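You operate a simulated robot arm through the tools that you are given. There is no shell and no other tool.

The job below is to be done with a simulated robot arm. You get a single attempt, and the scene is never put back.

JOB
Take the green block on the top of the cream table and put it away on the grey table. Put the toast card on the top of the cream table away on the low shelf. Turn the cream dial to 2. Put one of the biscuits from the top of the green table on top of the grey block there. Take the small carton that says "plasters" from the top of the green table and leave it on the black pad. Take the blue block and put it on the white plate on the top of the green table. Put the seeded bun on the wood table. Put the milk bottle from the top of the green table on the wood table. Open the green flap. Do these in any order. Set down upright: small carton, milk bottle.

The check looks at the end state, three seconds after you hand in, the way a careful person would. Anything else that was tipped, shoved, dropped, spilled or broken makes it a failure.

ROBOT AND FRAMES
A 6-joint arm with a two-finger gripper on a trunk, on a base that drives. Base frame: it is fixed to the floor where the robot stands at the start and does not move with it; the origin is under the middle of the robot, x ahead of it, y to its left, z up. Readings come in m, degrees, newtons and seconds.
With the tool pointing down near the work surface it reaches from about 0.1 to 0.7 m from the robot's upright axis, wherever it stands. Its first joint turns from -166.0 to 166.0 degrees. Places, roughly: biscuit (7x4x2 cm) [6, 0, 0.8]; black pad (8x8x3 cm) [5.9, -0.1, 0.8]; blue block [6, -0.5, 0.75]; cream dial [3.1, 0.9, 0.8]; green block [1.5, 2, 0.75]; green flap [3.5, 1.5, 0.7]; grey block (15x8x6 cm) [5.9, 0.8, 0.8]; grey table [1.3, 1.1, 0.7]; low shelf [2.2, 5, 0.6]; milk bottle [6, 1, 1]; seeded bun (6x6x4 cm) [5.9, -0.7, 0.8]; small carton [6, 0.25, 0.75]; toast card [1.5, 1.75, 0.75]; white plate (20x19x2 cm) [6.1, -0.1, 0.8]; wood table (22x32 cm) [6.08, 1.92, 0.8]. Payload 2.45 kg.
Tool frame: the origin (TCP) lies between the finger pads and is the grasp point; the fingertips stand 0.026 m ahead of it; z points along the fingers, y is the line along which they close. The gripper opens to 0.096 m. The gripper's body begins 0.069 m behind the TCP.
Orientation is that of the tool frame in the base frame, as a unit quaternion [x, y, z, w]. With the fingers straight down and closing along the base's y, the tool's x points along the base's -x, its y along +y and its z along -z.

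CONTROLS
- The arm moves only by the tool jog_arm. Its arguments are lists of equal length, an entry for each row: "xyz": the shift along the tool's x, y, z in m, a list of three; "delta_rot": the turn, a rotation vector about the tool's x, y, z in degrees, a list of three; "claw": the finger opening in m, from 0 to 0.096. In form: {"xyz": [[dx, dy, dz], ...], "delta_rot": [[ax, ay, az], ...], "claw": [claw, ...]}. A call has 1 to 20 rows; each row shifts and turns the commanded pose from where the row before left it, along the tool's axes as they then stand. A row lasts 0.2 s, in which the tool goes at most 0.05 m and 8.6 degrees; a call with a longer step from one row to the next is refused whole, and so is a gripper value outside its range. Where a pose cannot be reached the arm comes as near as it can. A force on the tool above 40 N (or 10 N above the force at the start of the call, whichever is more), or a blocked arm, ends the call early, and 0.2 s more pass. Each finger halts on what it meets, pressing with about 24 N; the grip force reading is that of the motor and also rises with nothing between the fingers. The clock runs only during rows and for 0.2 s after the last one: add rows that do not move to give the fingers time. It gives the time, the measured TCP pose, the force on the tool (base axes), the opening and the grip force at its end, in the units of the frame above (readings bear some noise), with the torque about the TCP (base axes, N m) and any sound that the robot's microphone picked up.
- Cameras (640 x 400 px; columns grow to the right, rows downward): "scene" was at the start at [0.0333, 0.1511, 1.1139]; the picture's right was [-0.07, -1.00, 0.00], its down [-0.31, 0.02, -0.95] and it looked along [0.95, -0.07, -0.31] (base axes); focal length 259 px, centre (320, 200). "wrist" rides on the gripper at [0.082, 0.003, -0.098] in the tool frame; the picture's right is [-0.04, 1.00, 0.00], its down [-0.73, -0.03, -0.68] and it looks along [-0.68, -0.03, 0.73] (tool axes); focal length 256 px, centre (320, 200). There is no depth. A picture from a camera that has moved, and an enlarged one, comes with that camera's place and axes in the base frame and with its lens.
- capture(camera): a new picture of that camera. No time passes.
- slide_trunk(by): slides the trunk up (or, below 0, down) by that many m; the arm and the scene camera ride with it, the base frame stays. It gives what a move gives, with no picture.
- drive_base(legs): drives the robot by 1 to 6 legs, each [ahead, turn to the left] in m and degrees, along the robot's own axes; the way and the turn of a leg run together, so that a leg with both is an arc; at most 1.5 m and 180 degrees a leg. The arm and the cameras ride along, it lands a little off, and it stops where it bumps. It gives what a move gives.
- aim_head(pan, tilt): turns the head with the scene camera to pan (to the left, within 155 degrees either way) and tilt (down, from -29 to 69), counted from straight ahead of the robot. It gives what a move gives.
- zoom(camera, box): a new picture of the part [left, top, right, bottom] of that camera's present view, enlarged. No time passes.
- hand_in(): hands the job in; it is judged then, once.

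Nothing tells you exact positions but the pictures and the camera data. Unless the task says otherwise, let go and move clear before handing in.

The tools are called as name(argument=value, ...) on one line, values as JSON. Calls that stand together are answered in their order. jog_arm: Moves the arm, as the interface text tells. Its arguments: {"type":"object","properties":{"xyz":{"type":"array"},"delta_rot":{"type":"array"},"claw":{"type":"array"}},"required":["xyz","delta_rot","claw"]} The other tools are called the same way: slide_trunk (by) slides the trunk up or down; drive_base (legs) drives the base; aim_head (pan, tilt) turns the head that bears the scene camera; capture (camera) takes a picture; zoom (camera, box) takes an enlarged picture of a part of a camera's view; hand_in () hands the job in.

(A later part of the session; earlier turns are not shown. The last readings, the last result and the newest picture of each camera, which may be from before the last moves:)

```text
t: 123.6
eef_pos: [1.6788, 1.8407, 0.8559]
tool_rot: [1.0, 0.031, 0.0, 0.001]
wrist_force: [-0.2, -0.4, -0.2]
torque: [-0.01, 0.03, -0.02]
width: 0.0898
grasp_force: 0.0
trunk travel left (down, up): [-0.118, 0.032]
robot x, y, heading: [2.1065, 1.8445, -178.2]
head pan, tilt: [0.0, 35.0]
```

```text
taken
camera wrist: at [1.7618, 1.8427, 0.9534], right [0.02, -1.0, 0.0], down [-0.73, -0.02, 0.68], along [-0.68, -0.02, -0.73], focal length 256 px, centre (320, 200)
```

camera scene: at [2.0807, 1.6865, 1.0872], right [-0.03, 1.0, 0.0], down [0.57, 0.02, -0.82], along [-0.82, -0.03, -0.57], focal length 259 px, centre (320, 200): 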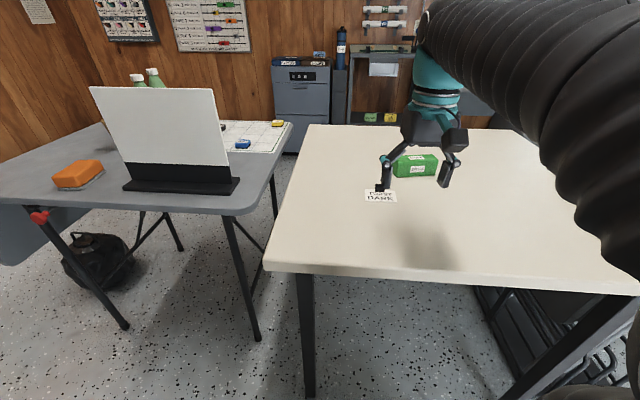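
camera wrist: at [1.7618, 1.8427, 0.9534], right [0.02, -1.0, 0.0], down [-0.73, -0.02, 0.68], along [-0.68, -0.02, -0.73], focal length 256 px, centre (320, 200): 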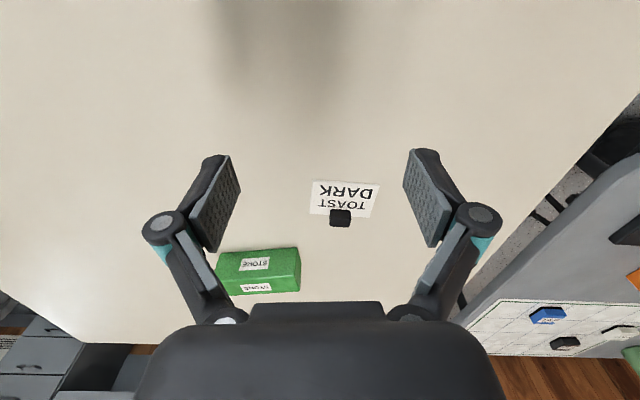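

The wrist view puts the block's near face from (1.4715, 1.869) to (1.455, 1.985). I'll move above it and rotate the gripper so the fingers close across its narrow side.

jog_arm(xyz=[[-0.0376, -0.0164, 0], [-0.0376, -0.0164, 0], [-0.0376, -0.0164, 0], [-0.0376, -0.0164, 0], [-0.0376, -0.0164, 0], [-0.0376, -0.0164, 0], [0, 0, 0], [0, 0, 0], [0, 0, 0], [0, 0, 0], [0, 0, 0], [0, 0, 0], [0, 0, 0], [0, 0, 0], [0, 0, 0], [0, 0, 0], [0, 0, 0]], delta_rot=[[0, 0, 0], [0, 0, 0], [0, 0, 0], [0, 0, 0], [0, 0, 0], [0, 0, 0], [0, 0, 8.55], [0, 0, 8.55], [0, 0, 8.55], [0, 0, 8.55], [0, 0, 8.55], [0, 0, 8.55], [0, 0, 8.55], [0, 0, 8.55], [0, 0, 8.55], [0, 0, 8.55], [0, 0, 0]], claw=[0.09, 0.09, 0.09, 0.09, 0.09, 0.09, 0.09, 0.09, 0.09, 0.09, 0.09, 0.09, 0.09, 0.09, 0.09, 0.09, 0.09])

capture(camera="scene")

capture(camera="wrist")

```text
t: 127.2
eef_pos: [1.4481, 1.926, 0.8553]
tool_rot: [0.754, -0.656, 0.001, 0.0]
wrist_force: [-0.3, 0.3, 0.1]
torque: [0.02, -0.01, 0.0]
width: 0.0904
grasp_force: 0.0
trunk travel left (down, up): [-0.118, 0.032]
robot x, y, heading: [2.1022, 1.8442, -178.0]
head pan, tilt: [0.0, 35.0]
```

```text
taken
camera scene: at [2.0806, 1.6866, 1.0872], right [-0.03, 1.0, 0.0], down [0.57, 0.02, -0.82], along [-0.82, -0.03, -0.57], focal length 259 px, centre (320, 200)
```

scene: 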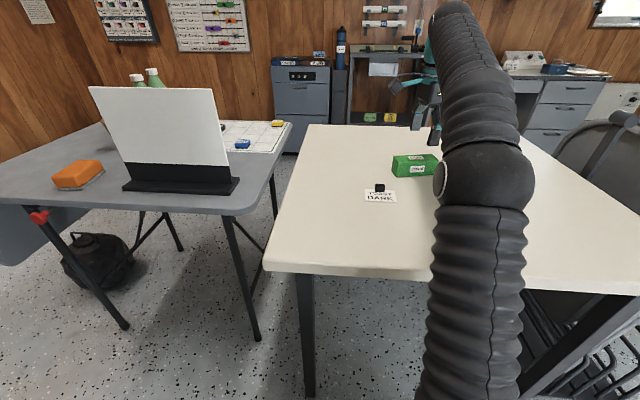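

```text
taken
camera wrist: at [1.4569, 1.8437, 0.953], right [-1.0, -0.1, 0.0], down [-0.07, 0.73, 0.68], along [-0.07, 0.68, -0.73], focal length 256 px, centre (320, 200)
```

wrist: 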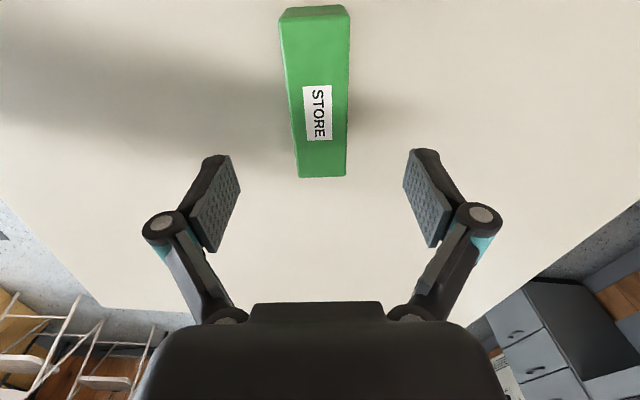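

The block's top centre is at about (1.447, 1.924) with a width of ~4 cm, right under the TCP. I'll lower to around the block and check from the side.

jog_arm(xyz=[[0, 0, 0.025], [0, 0, 0.025], [0, 0, 0.02], [0, 0, 0]], delta_rot=[[0, 0, 0], [0, 0, 0], [0, 0, 0], [0, 0, 0]], claw=[0.08, 0.07, 0.07, 0.07])

capture(camera="wrist")

zoom(camera="scene", box=[350, 130, 470, 205])

```text
t: 128.2
eef_pos: [1.448, 1.9229, 0.7858]
tool_rot: [0.756, -0.655, 0.0, 0.0]
wrist_force: [0.1, -0.5, 0.0]
torque: [0.01, 0.0, 0.01]
width: 0.0701
grasp_force: 0.0
trunk travel left (down, up): [-0.118, 0.032]
robot x, y, heading: [2.1019, 1.8434, -178.1]
head pan, tilt: [0.0, 35.0]
```

```text
taken
camera wrist: at [1.4575, 1.8427, 0.8846], right [-0.99, -0.1, 0.0], down [-0.07, 0.73, 0.68], along [-0.07, 0.68, -0.73], focal length 256 px, centre (320, 200)
```

wrist: 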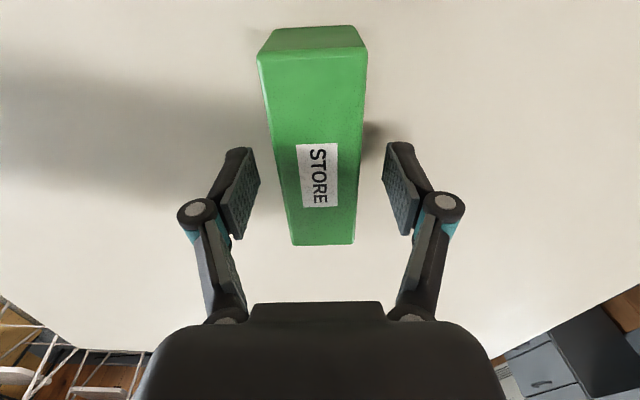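

```text
5.33 times, centred on (410, 168) of scene
camera zoom: at [2.0806, 1.6866, 1.0872], right [-0.03, 1.0, 0.0], down [0.57, 0.02, -0.82], along [-0.82, -0.03, -0.57], focal length 1383 px, centre (-160, 373)
```

zoom: 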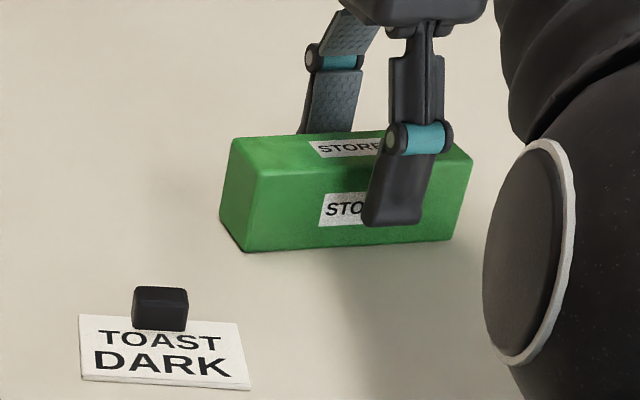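

The fingers straddle the block. I'll lower 1 cm more and close.

jog_arm(xyz=[[0, 0, 0.01], [0, 0, 0], [0, 0, 0], [0, 0, 0], [0, 0, 0]], delta_rot=[[0, 0, 0], [0, 0, 0], [0, 0, 0], [0, 0, 0], [0, 0, 0]], claw=[0.07, 0.05, 0.03, 0.03, 0.03])

jog_arm(xyz=[[0, 0, -0.02], [0, 0, -0.03], [0, 0, -0.03], [0, 0, -0.02]], delta_rot=[[0, 0, 0], [0, 0, 0], [0, 0, 0], [0, 0, 0]], claw=[0.03, 0.03, 0.03, 0.03])

capture(camera="wrist")

capture(camera="scene")

```text
t: 129.4
eef_pos: [1.4487, 1.925, 0.7763]
tool_rot: [0.755, -0.656, -0.001, 0.002]
wrist_force: [0.1, 0.6, 0.0]
torque: [0.06, -0.02, 0.0]
width: 0.0396
grasp_force: 23.7
trunk travel left (down, up): [-0.118, 0.032]
robot x, y, heading: [2.1041, 1.8457, -178.0]
head pan, tilt: [0.0, 35.0]
```

```text
t: 130.4
eef_pos: [1.4471, 1.9249, 0.874]
tool_rot: [0.756, -0.655, 0.0, 0.0]
wrist_force: [-0.4, -0.1, -1.2]
torque: [0.02, -0.03, -0.02]
width: 0.0396
grasp_force: 24.6
trunk travel left (down, up): [-0.118, 0.032]
robot x, y, heading: [2.1048, 1.8448, -178.2]
head pan, tilt: [0.0, 35.0]
```

```text
taken
camera wrist: at [1.4567, 1.844, 0.9731], right [-0.99, -0.1, 0.0], down [-0.07, 0.73, 0.68], along [-0.07, 0.68, -0.73], focal length 256 px, centre (320, 200)
```

wrist: 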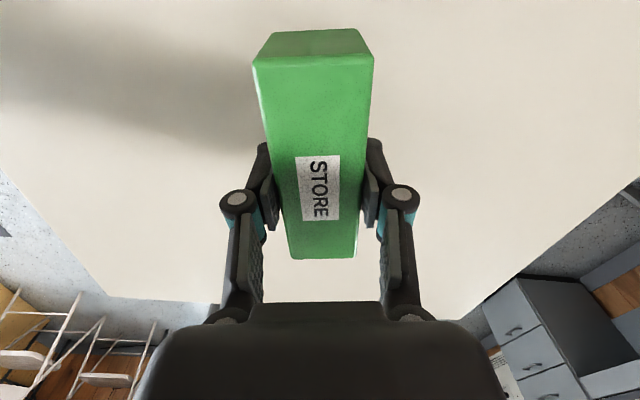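

```text
taken
camera scene: at [2.0806, 1.6867, 1.0872], right [-0.03, 1.0, 0.0], down [0.57, 0.02, -0.82], along [-0.82, -0.03, -0.57], focal length 259 px, centre (320, 200)
```

scene: 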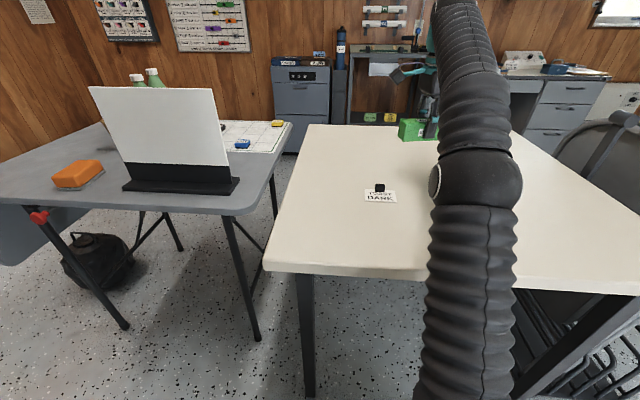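

The block is firmly held (39.6 mm). I'll retract the arm, back off, and drive round to the free end of the grey table (around y≈0.87).

jog_arm(xyz=[[0.0214, -0.0374, -0.01], [0.0214, -0.0374, -0.01], [0.0214, -0.0374, -0.005], [0.0214, -0.0374, 0], [0.0214, -0.0374, 0]], delta_rot=[[0, 0, 0], [0, 0, 0], [0, 0, 0], [0, 0, 0], [0, 0, 0]], claw=[0.03, 0.03, 0.03, 0.03, 0.03])

drive_base(legs=[[-0.3, 0], [0, 88], [0.98, 0], [0, -90]])

capture(camera="scene")

```text
t: 131.6
eef_pos: [1.6484, 1.8453, 0.8995]
tool_rot: [0.755, -0.656, 0.0, 0.0]
wrist_force: [-1.1, -0.1, -3.2]
torque: [-0.03, -0.08, 0.01]
width: 0.0393
grasp_force: 23.5
trunk travel left (down, up): [-0.118, 0.032]
robot x, y, heading: [2.1031, 1.8459, -178.2]
head pan, tilt: [0.0, 35.0]
```

```text
t: 145.9
eef_pos: [1.9561, 0.8792, 0.9016]
tool_rot: [0.752, -0.659, 0.001, 0.0]
wrist_force: [-0.7, 0.4, -2.1]
torque: [-0.03, -0.04, -0.01]
width: 0.0395
grasp_force: 24.2
trunk travel left (down, up): [-0.118, 0.032]
robot x, y, heading: [2.4077, 0.875, -178.6]
head pan, tilt: [0.0, 35.0]
```

```text
taken
camera scene: at [2.3856, 0.7195, 1.0872], right [-0.02, 1.0, 0.0], down [0.57, 0.01, -0.82], along [-0.82, -0.02, -0.57], focal length 259 px, centre (320, 200)
```

scene: 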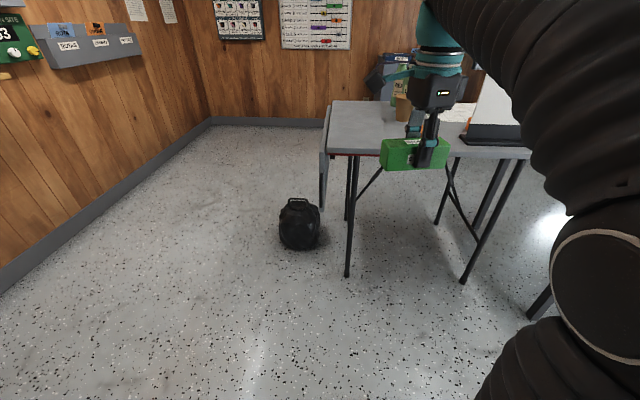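

The free end of the grey table is straight ahead. I drive closer; the block is carried at z≈0.9, well above the table top.

drive_base(legs=[[0.4, 0]])

aim_head(pan=10, tilt=40)

capture(camera="scene")

capture(camera="wrist")

```text
t: 148.4
eef_pos: [1.5603, 0.8724, 0.9004]
tool_rot: [0.752, -0.659, 0.0, 0.0]
wrist_force: [-0.1, 0.4, -1.4]
torque: [0.02, 0.01, 0.0]
width: 0.0394
grasp_force: 24.2
trunk travel left (down, up): [-0.118, 0.032]
robot x, y, heading: [2.0168, 0.8671, -178.9]
head pan, tilt: [0.0, 35.0]
```

```text
t: 149.1
eef_pos: [1.5609, 0.8722, 0.9003]
tool_rot: [0.752, -0.659, -0.001, 0.0]
wrist_force: [0.3, 0.2, -1.5]
torque: [-0.03, 0.0, -0.02]
width: 0.0395
grasp_force: 23.8
trunk travel left (down, up): [-0.118, 0.032]
robot x, y, heading: [2.0141, 0.8677, -178.7]
head pan, tilt: [10.0, 40.0]
```

```text
taken
camera scene: at [1.9952, 0.6954, 1.0796], right [-0.2, 0.98, 0.0], down [0.63, 0.13, -0.77], along [-0.75, -0.15, -0.64], focal length 259 px, centre (320, 200)
```

scene: 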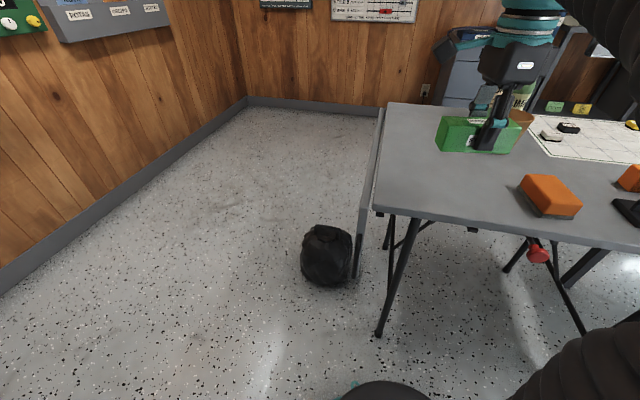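

```text
taken
camera wrist: at [1.5687, 0.79, 0.9997], right [-1.0, -0.09, 0.0], down [-0.07, 0.73, 0.68], along [-0.06, 0.68, -0.73], focal length 256 px, centre (320, 200)
```

wrist: 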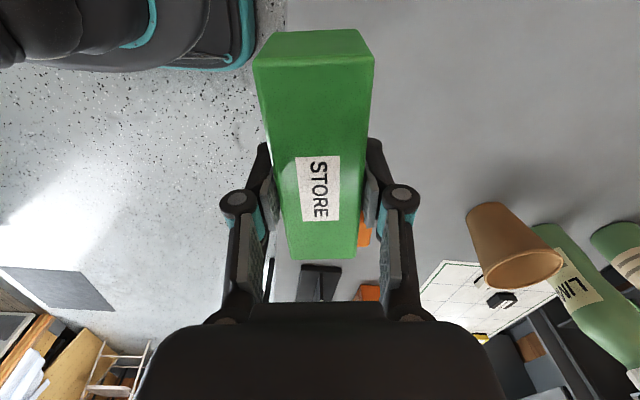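

The spot at (1.42, 0.88) is clear of the sponge (y>1.04) and cup. I'll move there and lower to just above the table.

jog_arm(xyz=[[-0.0066, 0.0344, 0], [-0.0066, 0.0344, 0], [-0.0066, 0.0344, 0], [-0.0066, 0.0344, 0], [0, 0, 0.03], [0, 0, 0.03], [0, 0, 0.03], [0, 0, 0.015], [0, 0, 0]], delta_rot=[[0, 0, 0], [0, 0, 0], [0, 0, 0], [0, 0, 0], [0, 0, 0], [0, 0, 0], [0, 0, 0], [0, 0, 0], [0, 0, 0]], claw=[0.03, 0.03, 0.03, 0.03, 0.03, 0.03, 0.03, 0.03, 0.03])

capture(camera="wrist")

zoom(camera="scene", box=[400, 100, 560, 200])

```text
t: 151.1
eef_pos: [1.4218, 0.8791, 0.7965]
tool_rot: [0.753, -0.659, 0.0, 0.0]
wrist_force: [-0.3, 0.3, -1.5]
torque: [-0.04, -0.01, 0.0]
width: 0.0395
grasp_force: 23.6
trunk travel left (down, up): [-0.118, 0.032]
robot x, y, heading: [2.0131, 0.8709, -178.3]
head pan, tilt: [10.0, 40.0]
```

```text
taken
camera wrist: at [1.4289, 0.7973, 0.8953], right [-1.0, -0.09, 0.0], down [-0.07, 0.73, 0.68], along [-0.06, 0.68, -0.73], focal length 256 px, centre (320, 200)
```

wrist: 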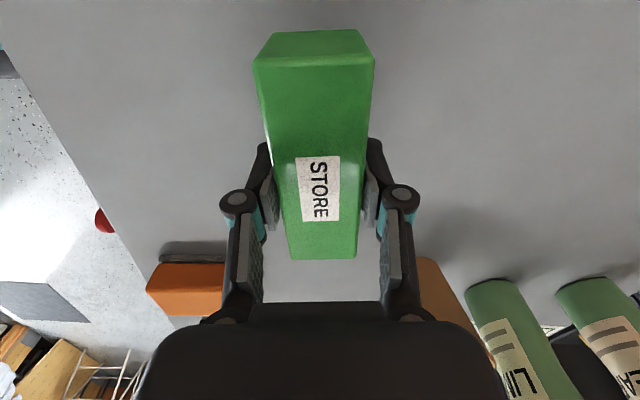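

```text
4.00 times, centred on (480, 150) of scene
camera zoom: at [1.9952, 0.6953, 1.0796], right [-0.2, 0.98, 0.0], down [0.63, 0.13, -0.77], along [-0.75, -0.15, -0.64], focal length 1037 px, centre (-320, 400)
```

zoom: 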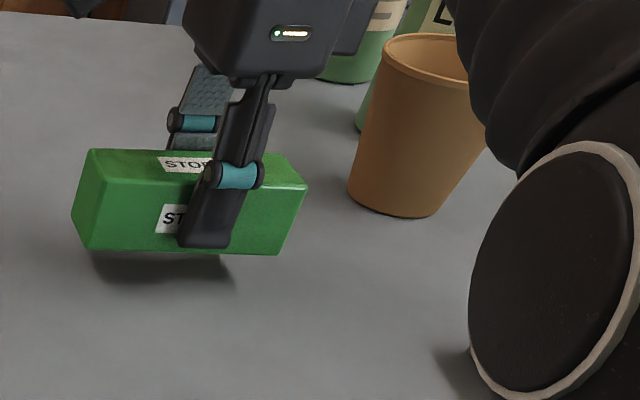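

A small gap remains under the block. I'll lower gently in small steps and watch the force.

jog_arm(xyz=[[0, 0, 0.006], [0, 0, 0.006], [0, 0, 0.004], [0, 0, 0]], delta_rot=[[0, 0, 0], [0, 0, 0], [0, 0, 0], [0, 0, 0]], claw=[0.03, 0.03, 0.03, 0.03])

jog_arm(xyz=[[0, 0, 0.003], [0, 0, 0.003], [0, 0, 0]], delta_rot=[[0, 0, 0], [0, 0, 0], [0, 0, 0]], claw=[0.03, 0.03, 0.03])

zoom(camera="scene", box=[400, 100, 560, 200])

```text
t: 152.1
eef_pos: [1.4197, 0.8794, 0.7802]
tool_rot: [0.752, -0.659, 0.0, 0.001]
wrist_force: [0.1, -0.2, -0.9]
torque: [0.04, 0.03, -0.01]
width: 0.0397
grasp_force: 23.9
trunk travel left (down, up): [-0.118, 0.032]
robot x, y, heading: [2.0128, 0.8664, -178.8]
head pan, tilt: [10.0, 40.0]
```

```text
t: 152.9
eef_pos: [1.422, 0.8788, 0.7745]
tool_rot: [0.752, -0.659, -0.002, 0.002]
wrist_force: [-2.4, 1.2, 7.8]
torque: [-0.18, -0.11, -0.03]
width: 0.0396
grasp_force: 23.6
trunk travel left (down, up): [-0.118, 0.032]
robot x, y, heading: [2.0174, 0.8677, -178.6]
head pan, tilt: [10.0, 40.0]
```

```text
4.00 times, centred on (480, 150) of scene
camera zoom: at [1.9954, 0.6954, 1.0798], right [-0.2, 0.98, 0.0], down [0.63, 0.13, -0.77], along [-0.75, -0.15, -0.64], focal length 1037 px, centre (-320, 400)
```

zoom: 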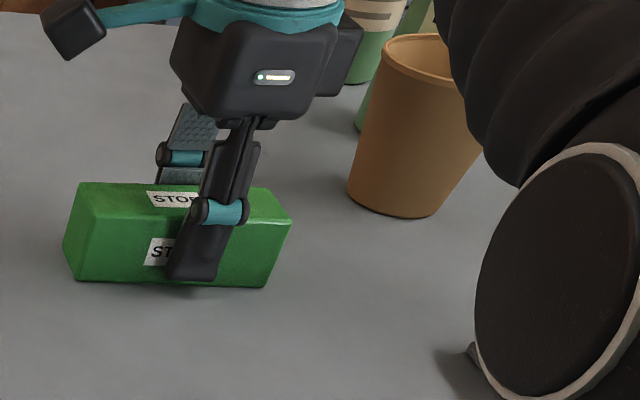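

Contact made at z≈0.7745. I release and lift away.

jog_arm(xyz=[[0, 0, 0], [0, 0, 0], [0, 0, 0], [0, 0, -0.03], [0, 0, -0.04], [0, 0, -0.04], [0, 0, 0]], delta_rot=[[0, 0, 0], [0, 0, 0], [0, 0, 0], [0, 0, 0], [0, 0, 0], [0, 0, 0], [0, 0, 0]], claw=[0.05, 0.065, 0.065, 0.065, 0.065, 0.065, 0.065])

capture(camera="scene")

capture(camera="wrist")

```text
t: 154.5
eef_pos: [1.4203, 0.8779, 0.8843]
tool_rot: [0.752, -0.659, 0.0, 0.0]
wrist_force: [0.0, -0.4, 0.5]
torque: [0.0, 0.02, -0.02]
width: 0.0651
grasp_force: 0.1
trunk travel left (down, up): [-0.118, 0.032]
robot x, y, heading: [2.0128, 0.8647, -178.8]
head pan, tilt: [10.0, 40.0]
```

```text
taken
camera scene: at [1.9952, 0.6953, 1.0796], right [-0.2, 0.98, 0.0], down [0.63, 0.13, -0.77], along [-0.75, -0.15, -0.64], focal length 259 px, centre (320, 200)
```

scene: 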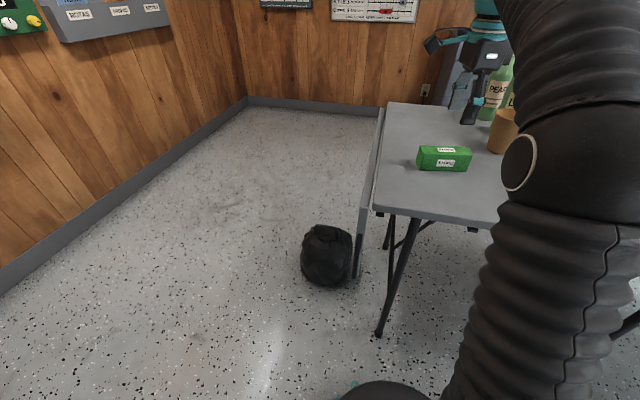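

```text
taken
camera wrist: at [1.4282, 0.7961, 0.9836], right [-1.0, -0.09, 0.0], down [-0.07, 0.73, 0.68], along [-0.06, 0.68, -0.73], focal length 256 px, centre (320, 200)
```

wrist: 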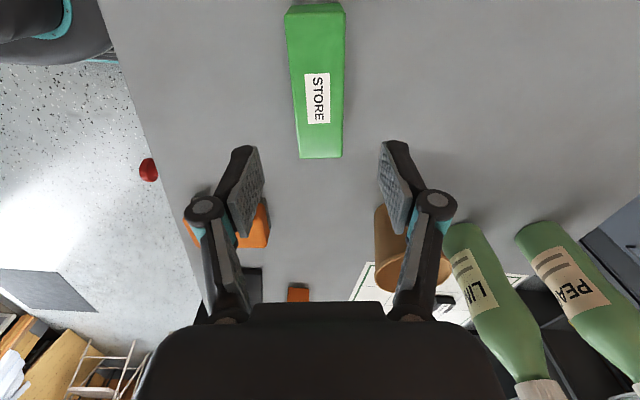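

The green block stands well on the grey table. Next I fetch the toast card: retract, back off and drive back to the far side of the cream table.

jog_arm(xyz=[[0.005, -0.037, -0.005], [0.005, -0.037, -0.005], [0.005, -0.037, 0], [0.005, -0.037, 0]], delta_rot=[[0, 0, 0], [0, 0, 0], [0, 0, 0], [0, 0, 0]], claw=[0.065, 0.065, 0.065, 0.065])

drive_base(legs=[[-0.4, 0], [0, -91], [0.95, 0], [0, 90], [0.3, 0]])

aim_head(pan=0, tilt=38)

capture(camera="scene")

capture(camera="wrist")

```text
t: 155.5
eef_pos: [1.5698, 0.8809, 0.8923]
tool_rot: [0.752, -0.659, 0.001, -0.001]
wrist_force: [-1.4, -0.3, 0.1]
torque: [-0.01, -0.08, -0.02]
width: 0.065
grasp_force: 0.0
trunk travel left (down, up): [-0.118, 0.032]
robot x, y, heading: [2.0171, 0.8688, -178.8]
head pan, tilt: [10.0, 40.0]
```

```text
t: 171.8
eef_pos: [1.6593, 1.8456, 0.8915]
tool_rot: [0.744, -0.669, 0.0, -0.001]
wrist_force: [-0.4, 0.1, 0.1]
torque: [0.0, 0.04, 0.0]
width: 0.0651
grasp_force: 0.0
trunk travel left (down, up): [-0.118, 0.032]
robot x, y, heading: [2.1048, 1.8182, 179.8]
head pan, tilt: [10.0, 40.0]
```

```text
t: 172.6
eef_pos: [1.6605, 1.8465, 0.8929]
tool_rot: [0.744, -0.668, -0.001, 0.001]
wrist_force: [0.4, -0.2, 0.8]
torque: [-0.02, -0.01, 0.02]
width: 0.0651
grasp_force: 0.2
trunk travel left (down, up): [-0.118, 0.032]
robot x, y, heading: [2.1083, 1.8231, 179.8]
head pan, tilt: [0.0, 38.0]
```

```text
taken
camera scene: at [2.0783, 1.6636, 1.0826], right [0.0, 1.0, 0.0], down [0.62, 0.0, -0.79], along [-0.79, 0.0, -0.62], focal length 259 px, centre (320, 200)
```

scene: 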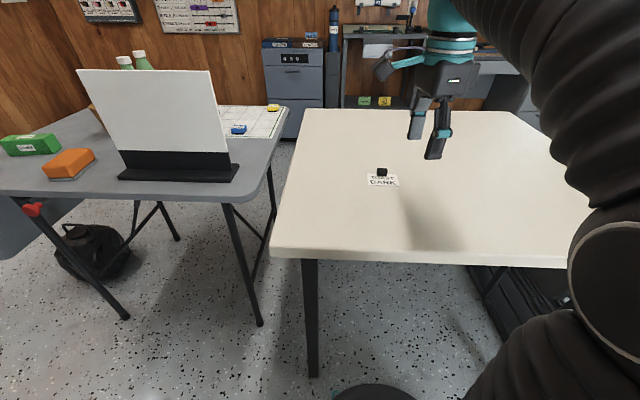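

```text
taken
camera wrist: at [1.6668, 1.7636, 0.9916], right [-1.0, -0.07, 0.0], down [-0.05, 0.73, 0.68], along [-0.05, 0.68, -0.73], focal length 256 px, centre (320, 200)
```

wrist: 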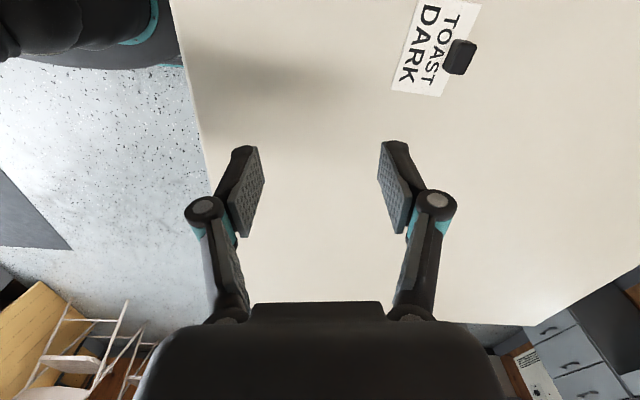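

The card's knob is at about (1.55, 1.812). I'll move above it, align the fingers with the card, and lower partway for a check.

jog_arm(xyz=[[0.0075, 0.0378, 0], [0.0075, 0.0378, 0], [0.0075, 0.0378, 0], [0, 0, 0.03], [0, 0, 0.03], [0, 0, 0]], delta_rot=[[0, 0, 0], [0, 0, 0], [0, 0, 0], [0, 0, 6], [0, 0, 6], [0, 0, 0]], claw=[0.065, 0.065, 0.065, 0.065, 0.065, 0.065])

capture(camera="wrist")

zoom(camera="scene", box=[330, 120, 450, 195])

```text
t: 174.0
eef_pos: [1.5512, 1.8129, 0.8306]
tool_rot: [-0.67, 0.743, 0.0, 0.0]
wrist_force: [-0.2, 0.2, -0.1]
torque: [0.01, 0.0, -0.02]
width: 0.0651
grasp_force: 0.1
trunk travel left (down, up): [-0.118, 0.032]
robot x, y, heading: [2.1041, 1.8236, 179.7]
head pan, tilt: [0.0, 38.0]
```

```text
taken
camera wrist: at [1.5394, 1.7316, 0.9308], right [-0.99, 0.14, 0.0], down [0.11, 0.73, 0.68], along [0.1, 0.67, -0.73], focal length 256 px, centre (320, 200)
```

wrist: 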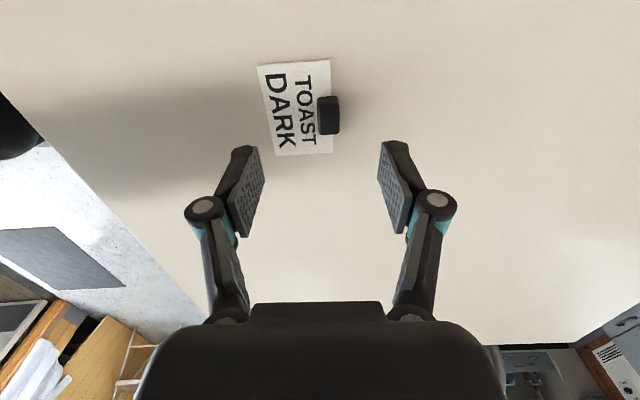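

```text
5.33 times, centred on (390, 158) of scene
camera zoom: at [2.0782, 1.6637, 1.0826], right [0.0, 1.0, 0.0], down [0.62, 0.0, -0.79], along [-0.79, 0.0, -0.62], focal length 1383 px, centre (-53, 427)
```

zoom: 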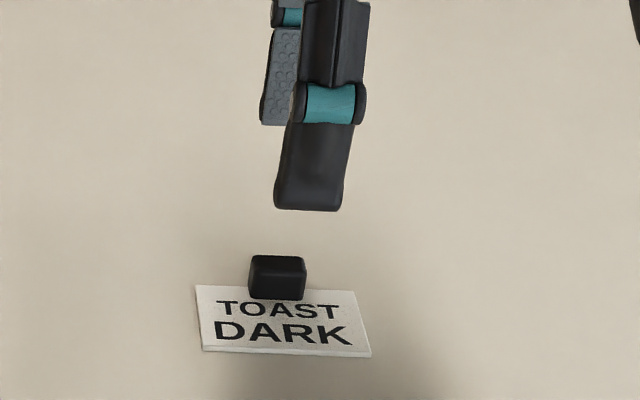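

The knob is ~15×25 mm at (1.545, 1.811). I'll correct 6 mm, lower so the fingertips stop just above the card, and close.

jog_arm(xyz=[[0.0026, 0.0058, 0.02], [0, 0, 0.02], [0, 0, 0.012], [0, 0, 0]], delta_rot=[[0, 0, 0], [0, 0, 0], [0, 0, 0], [0, 0, 0]], claw=[0.06, 0.05, 0.05, 0.05])

zoom(camera="scene", box=[330, 120, 450, 195])

capture(camera="wrist")

```text
t: 175.0
eef_pos: [1.5452, 1.8101, 0.779]
tool_rot: [-0.669, 0.743, 0.0, -0.001]
wrist_force: [-0.7, -0.3, 0.1]
torque: [0.03, 0.01, 0.0]
width: 0.05
grasp_force: 0.0
trunk travel left (down, up): [-0.118, 0.032]
robot x, y, heading: [2.1041, 1.8178, 179.9]
head pan, tilt: [0.0, 38.0]
```

```text
5.33 times, centred on (390, 158) of scene
camera zoom: at [2.0782, 1.6637, 1.0826], right [0.0, 1.0, 0.0], down [0.62, 0.0, -0.79], along [-0.79, 0.0, -0.62], focal length 1383 px, centre (-53, 427)
```

zoom: 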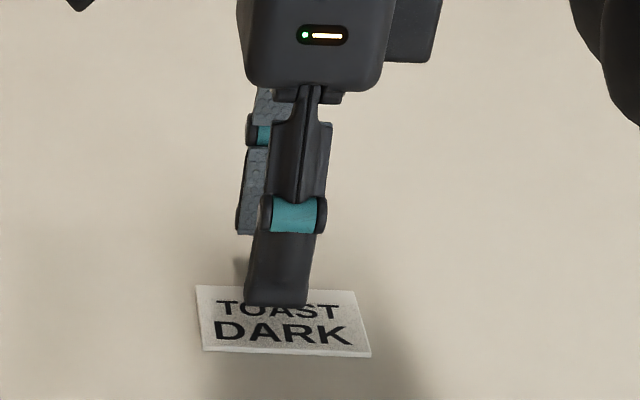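

```text
taken
camera wrist: at [1.5329, 1.7286, 0.8786], right [-0.99, 0.14, 0.0], down [0.11, 0.73, 0.68], along [0.1, 0.67, -0.73], focal length 256 px, centre (320, 200)
```

wrist: 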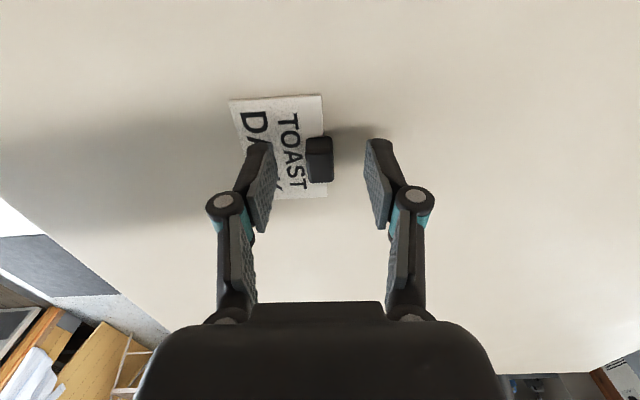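

Well aligned. Close on the knob and lift a little.

jog_arm(xyz=[[0, 0, 0.003], [0, 0, 0], [0, 0, 0], [0, 0, 0], [0, 0, 0]], delta_rot=[[0, 0, 0], [0, 0, 0], [0, 0, 0], [0, 0, 0], [0, 0, 0]], claw=[0.05, 0.03, 0.01, 0.005, 0.005])

jog_arm(xyz=[[0, 0, -0.015], [0, 0, -0.03], [0, 0, -0.04], [0, 0, 0]], delta_rot=[[0, 0, 0], [0, 0, 0], [0, 0, 0], [0, 0, 0]], claw=[0.005, 0.005, 0.005, 0.005])

capture(camera="wrist")

zoom(camera="scene", box=[300, 50, 540, 200])

```text
t: 176.2
eef_pos: [1.5442, 1.8098, 0.7771]
tool_rot: [-0.671, 0.742, 0.001, 0.0]
wrist_force: [0.3, 1.3, -0.8]
torque: [0.0, 0.01, 0.0]
width: 0.0149
grasp_force: 24.0
trunk travel left (down, up): [-0.118, 0.032]
robot x, y, heading: [2.104, 1.821, 179.9]
head pan, tilt: [0.0, 38.0]
```

```text
t: 177.2
eef_pos: [1.5456, 1.8061, 0.8616]
tool_rot: [-0.67, 0.743, 0.001, -0.001]
wrist_force: [-0.4, 0.8, 0.1]
torque: [-0.02, 0.01, 0.0]
width: 0.015
grasp_force: 24.1
trunk travel left (down, up): [-0.118, 0.032]
robot x, y, heading: [2.1048, 1.8199, 179.8]
head pan, tilt: [0.0, 38.0]
```

```text
taken
camera wrist: at [1.5338, 1.7264, 0.9618], right [-0.99, 0.14, 0.0], down [0.11, 0.73, 0.68], along [0.1, 0.67, -0.73], focal length 256 px, centre (320, 200)
```

wrist: 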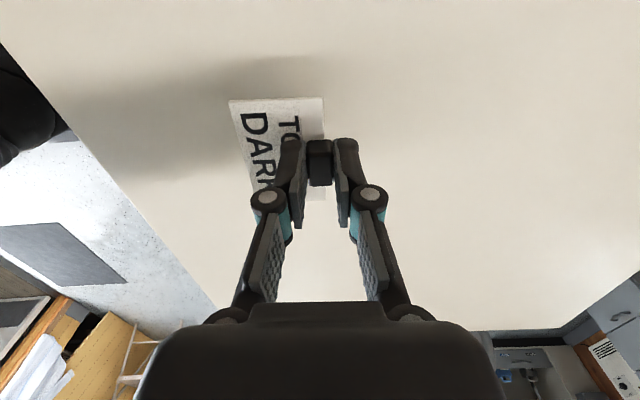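

```text
2.67 times, centred on (420, 125) of scene
camera zoom: at [2.0782, 1.6637, 1.0826], right [0.0, 1.0, 0.0], down [0.62, 0.0, -0.79], along [-0.79, 0.0, -0.62], focal length 691 px, centre (53, 400)
```

zoom: 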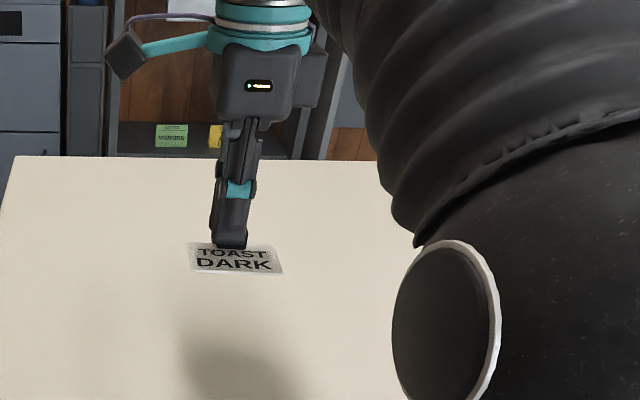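

The card is held by its knob. I'll retract, back away from the table, turn to face the back wall and take a look at the low shelf from a distance.

jog_arm(xyz=[[-0.0056, -0.0296, -0.012], [-0.0056, -0.0296, -0.012], [-0.0056, -0.0296, -0.01], [-0.0056, -0.0296, 0]], delta_rot=[[0, 0, 0], [0, 0, 0], [0, 0, 0], [0, 0, 0]], claw=[0.005, 0.005, 0.005, 0.005])

drive_base(legs=[[-0.3, 0], [0, -90], [1.3, 0]])

aim_head(pan=0, tilt=20)

capture(camera="scene")

zoom(camera="scene", box=[220, 100, 420, 225])

```text
t: 178.2
eef_pos: [1.664, 1.8191, 0.897]
tool_rot: [-0.67, 0.742, 0.0, 0.0]
wrist_force: [-0.4, -0.2, -1.5]
torque: [0.0, -0.03, 0.0]
width: 0.0152
grasp_force: 24.6
trunk travel left (down, up): [-0.118, 0.032]
robot x, y, heading: [2.1086, 1.8212, 180.1]
head pan, tilt: [0.0, 38.0]
```

```text
t: 190.2
eef_pos: [2.4293, 3.5642, 0.8976]
tool_rot: [0.058, 0.998, 0.0, 0.0]
wrist_force: [-0.3, 0.4, 0.0]
torque: [-0.03, 0.02, 0.0]
width: 0.0148
grasp_force: 24.7
trunk travel left (down, up): [-0.118, 0.032]
robot x, y, heading: [2.4258, 3.1216, 89.1]
head pan, tilt: [0.0, 38.0]
```

```text
t: 191.0
eef_pos: [2.429, 3.5627, 0.8969]
tool_rot: [0.059, 0.998, 0.0, 0.0]
wrist_force: [-0.4, 1.1, -0.4]
torque: [-0.01, -0.02, 0.01]
width: 0.0147
grasp_force: 24.0
trunk travel left (down, up): [-0.118, 0.032]
robot x, y, heading: [2.4308, 3.1231, 89.2]
head pan, tilt: [0.0, 20.0]
```

```text
taken
camera scene: at [2.269, 3.1582, 1.111], right [1.0, -0.02, 0.0], down [-0.01, -0.34, -0.94], along [0.01, 0.94, -0.34], focal length 259 px, centre (320, 200)
```

scene: 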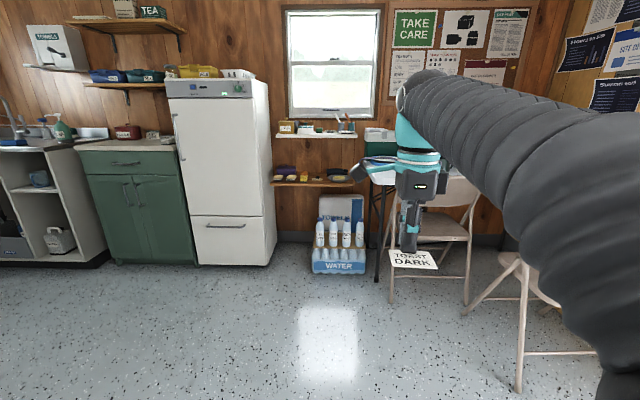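

```text
3.20 times, centred on (320, 162) of scene
camera zoom: at [2.269, 3.1582, 1.111], right [1.0, -0.02, 0.0], down [-0.01, -0.34, -0.94], along [0.01, 0.94, -0.34], focal length 830 px, centre (320, 320)
```

zoom: 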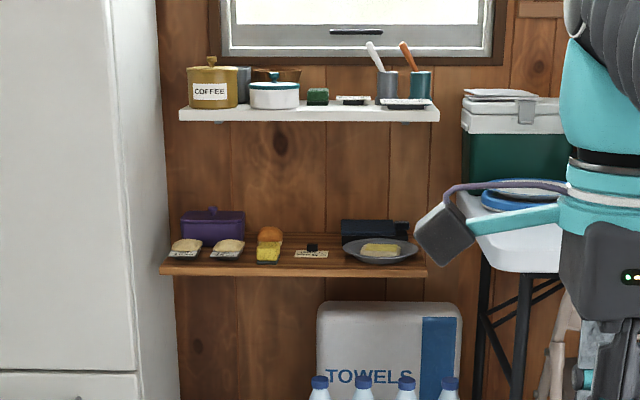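

The low shelf (x 1.94–2.53, front edge y≈4.91, z≈0.6) is crowded, with another shelf ~0.3 m above it. There is a free front strip at x≈2.21–2.35. I'll drive nearer, then measure it more precisely.

drive_base(legs=[[0, 8.5], [1.08, 0], [0, -7.7]])

aim_head(pan=-5, tilt=30)

capture(camera="scene")

zoom(camera="scene", box=[200, 70, 400, 195])

capture(camera="wrist")

```text
t: 197.7
eef_pos: [2.2929, 4.6288, 0.8978]
tool_rot: [0.057, 0.998, 0.0, 0.0]
wrist_force: [0.8, -0.8, 0.0]
torque: [-0.01, 0.06, -0.01]
width: 0.0148
grasp_force: 24.5
trunk travel left (down, up): [-0.118, 0.032]
robot x, y, heading: [2.2922, 4.1878, 89.1]
head pan, tilt: [0.0, 20.0]
```

```text
t: 198.5
eef_pos: [2.294, 4.6291, 0.8956]
tool_rot: [0.057, 0.998, 0.001, 0.0]
wrist_force: [0.2, 0.2, 0.4]
torque: [0.02, 0.04, -0.03]
width: 0.0149
grasp_force: 24.1
trunk travel left (down, up): [-0.118, 0.032]
robot x, y, heading: [2.2933, 4.1872, 89.5]
head pan, tilt: [-5.0, 30.0]
```

```text
taken
camera scene: at [2.142, 4.2192, 1.095], right [0.99, -0.1, 0.0], down [-0.05, -0.5, -0.87], along [0.09, 0.86, -0.5], focal length 259 px, centre (320, 200)
```

scene: 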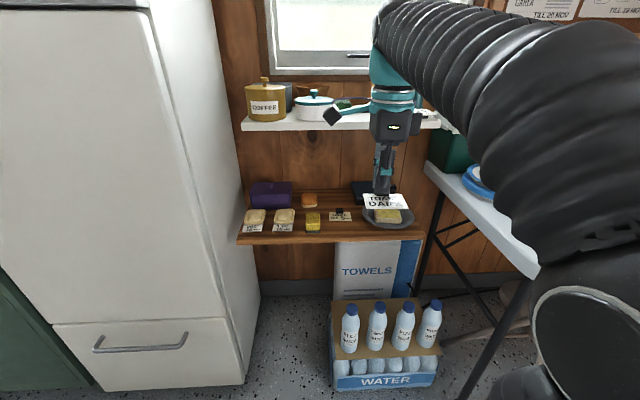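

```text
3.20 times, centred on (300, 132) of scene
camera zoom: at [2.142, 4.2192, 1.095], right [0.99, -0.1, 0.0], down [-0.05, -0.5, -0.87], along [0.09, 0.86, -0.5], focal length 830 px, centre (384, 416)
```

zoom: 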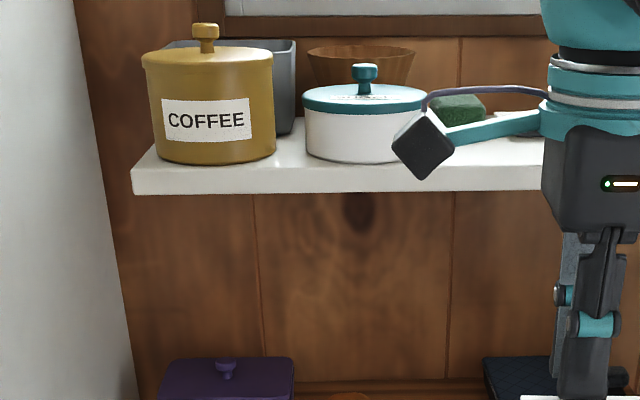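

```text
taken
camera wrist: at [2.2138, 4.64, 0.996], right [0.15, 0.99, 0.0], down [0.73, -0.11, 0.68], along [0.67, -0.1, -0.73], focal length 256 px, centre (320, 200)
```

wrist: 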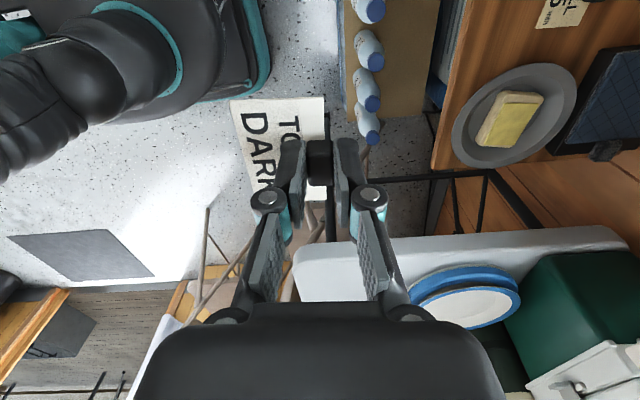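

Let me zoom in on the low shelf itself.

zoom(camera="scene", box=[230, 170, 430, 250])

aim_head(pan=8, tilt=30)

zoom(camera="scene", box=[270, 90, 430, 250])

```text
3.20 times, centred on (330, 210) of scene
camera zoom: at [2.142, 4.2192, 1.095], right [0.99, -0.1, 0.0], down [-0.05, -0.5, -0.87], along [0.09, 0.86, -0.5], focal length 830 px, centre (288, 168)
```

zoom: 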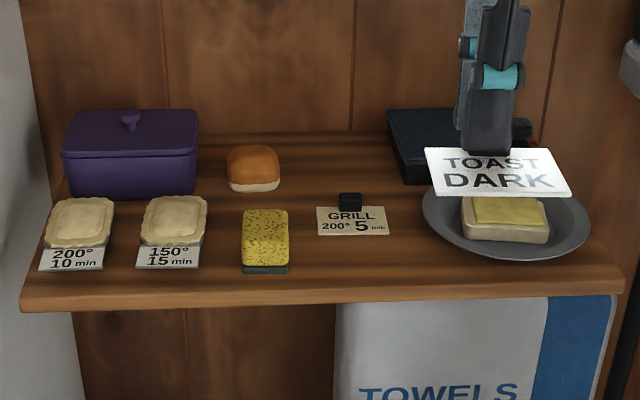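

```text
t: 199.2
eef_pos: [2.2934, 4.6288, 0.8977]
tool_rot: [0.057, 0.998, 0.0, 0.0]
wrist_force: [0.6, -0.8, -0.6]
torque: [0.01, 0.02, 0.04]
width: 0.0149
grasp_force: 24.1
trunk travel left (down, up): [-0.118, 0.032]
robot x, y, heading: [2.2906, 4.1869, 89.3]
head pan, tilt: [8.0, 30.0]
```

```text
2.50 times, centred on (350, 170) of scene
camera zoom: at [2.1216, 4.2189, 1.095], right [0.99, 0.13, 0.0], down [0.06, -0.5, -0.87], along [-0.11, 0.86, -0.5], focal length 648 px, centre (245, 275)
```

zoom: 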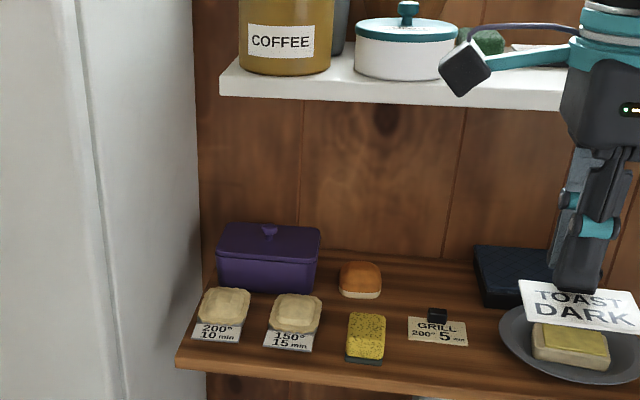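

Two-view measurement puts the low shelf's front edge at y≈4.797, z≈0.632, and the upper shelf's front at y≈4.867. The free strip (x 2.205–2.35, y 4.80–4.87) fits the card if its knob faces me, so I'll rotate the tool half a turn.

jog_arm(xyz=[[0, 0, 0], [0, 0, 0], [0, 0, 0], [0, 0, 0], [0, 0, 0], [0, 0, 0], [0, 0, 0], [0, 0, 0], [0, 0, 0], [0, 0, 0], [0, 0, 0]], delta_rot=[[0, 0, -8.5], [0, 0, -8.5], [0, 0, -8.5], [0, 0, -8.5], [0, 0, -8.5], [0, 0, -8.5], [0, 0, -8.5], [0, 0, -8.5], [0, 0, -8.5], [0, 0, -8.5], [0, 0, -8.5]], claw=[0.005, 0.005, 0.005, 0.005, 0.005, 0.005, 0.005, 0.005, 0.005, 0.005, 0.005])

jog_arm(xyz=[[0, 0, 0], [0, 0, 0], [0, 0, 0], [0, 0, 0], [0, 0, 0], [0, 0, 0], [0, 0, 0], [0, 0, 0], [0, 0, 0], [0, 0, 0], [0, 0, 0], [0, 0, 0]], delta_rot=[[0, 0, -8.5], [0, 0, -8.5], [0, 0, -8.5], [0, 0, -8.5], [0, 0, -8.5], [0, 0, -8.5], [0, 0, -8.5], [0, 0, -8.5], [0, 0, -8.5], [0, 0, -8.5], [0, 0, -8.0], [0, 0, 0]], claw=[0.005, 0.005, 0.005, 0.005, 0.005, 0.005, 0.005, 0.005, 0.005, 0.005, 0.005, 0.005])

capture(camera="wrist")

capture(camera="scene")

```text
t: 201.6
eef_pos: [2.2936, 4.628, 0.8978]
tool_rot: [-0.689, 0.724, -0.001, 0.0]
wrist_force: [-0.6, -0.3, 0.0]
torque: [0.02, 0.0, -0.01]
width: 0.0149
grasp_force: 24.0
trunk travel left (down, up): [-0.118, 0.032]
robot x, y, heading: [2.294, 4.1874, 89.2]
head pan, tilt: [8.0, 30.0]
```

```text
t: 204.2
eef_pos: [2.2943, 4.6276, 0.8966]
tool_rot: [1.0, 0.001, 0.0, 0.0]
wrist_force: [0.7, 0.5, -0.3]
torque: [-0.02, -0.01, 0.0]
width: 0.015
grasp_force: 23.9
trunk travel left (down, up): [-0.118, 0.032]
robot x, y, heading: [2.2889, 4.1816, 89.4]
head pan, tilt: [8.0, 30.0]
```

```text
taken
camera wrist: at [2.3763, 4.6238, 0.996], right [-0.04, -1.0, 0.0], down [-0.73, 0.03, 0.68], along [-0.68, 0.03, -0.73], focal length 256 px, centre (320, 200)
```

wrist: 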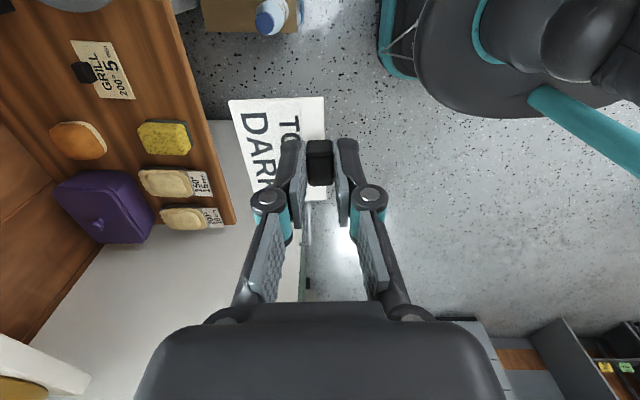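

```text
taken
camera scene: at [2.1215, 4.2189, 1.095], right [0.99, 0.13, 0.0], down [0.06, -0.5, -0.87], along [-0.11, 0.86, -0.5], focal length 259 px, centre (320, 200)
```

scene: 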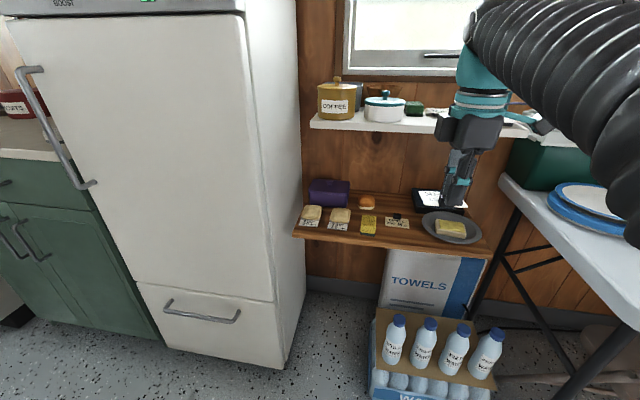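

The tool now has the knob toward me. I'll tilt 8° forward for clearance from the upper shelf, lower to just above shelf height in front of it, then move in.

jog_arm(xyz=[[0, 0, 0], [-0.002, 0.0049, 0.0349], [-0.002, 0.0049, 0.0349], [-0.002, 0.0049, 0.0349], [-0.002, 0.0049, 0.0349], [-0.002, 0.0049, 0.0349], [0, 0, 0]], delta_rot=[[8, 0, 0], [0, 0, 0], [0, 0, 0], [0, 0, 0], [0, 0, 0], [0, 0, 0], [0, 0, 0]], claw=[0.005, 0.005, 0.005, 0.005, 0.005, 0.005, 0.005])

capture(camera="scene")

capture(camera="wrist")

```text
t: 205.8
eef_pos: [2.2832, 4.6275, 0.721]
tool_rot: [0.998, -0.001, 0.0, -0.07]
wrist_force: [0.6, 1.3, 0.1]
torque: [0.02, -0.02, -0.01]
width: 0.0148
grasp_force: 23.8
trunk travel left (down, up): [-0.118, 0.032]
robot x, y, heading: [2.2929, 4.186, 89.3]
head pan, tilt: [8.0, 30.0]
```

```text
taken
camera scene: at [2.1215, 4.2189, 1.095], right [0.99, 0.13, 0.0], down [0.06, -0.5, -0.87], along [-0.11, 0.86, -0.5], focal length 259 px, centre (320, 200)
```

scene: 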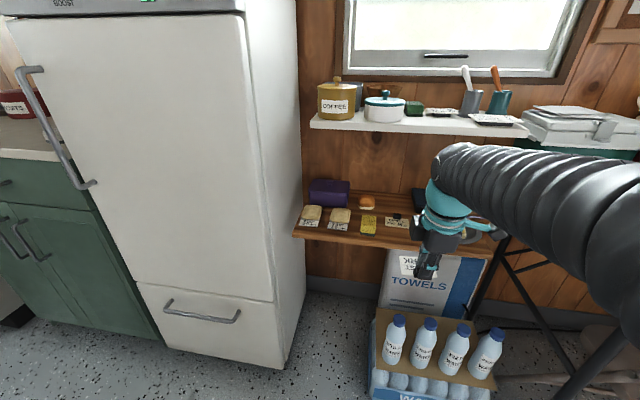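

```text
taken
camera wrist: at [2.3659, 4.6109, 0.8191], right [-0.04, -0.99, -0.14], down [-0.73, -0.07, 0.68], along [-0.68, 0.13, -0.72], focal length 256 px, centre (320, 200)
```

wrist: 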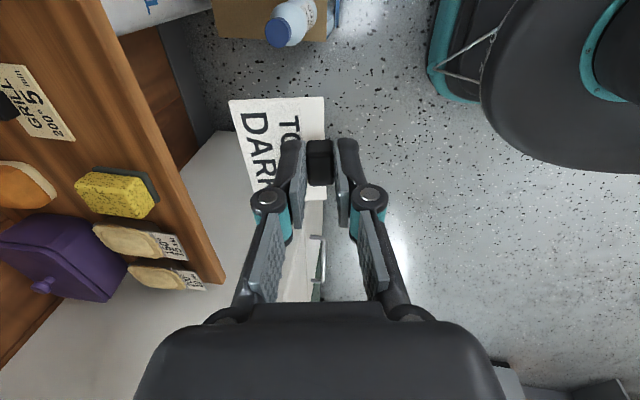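

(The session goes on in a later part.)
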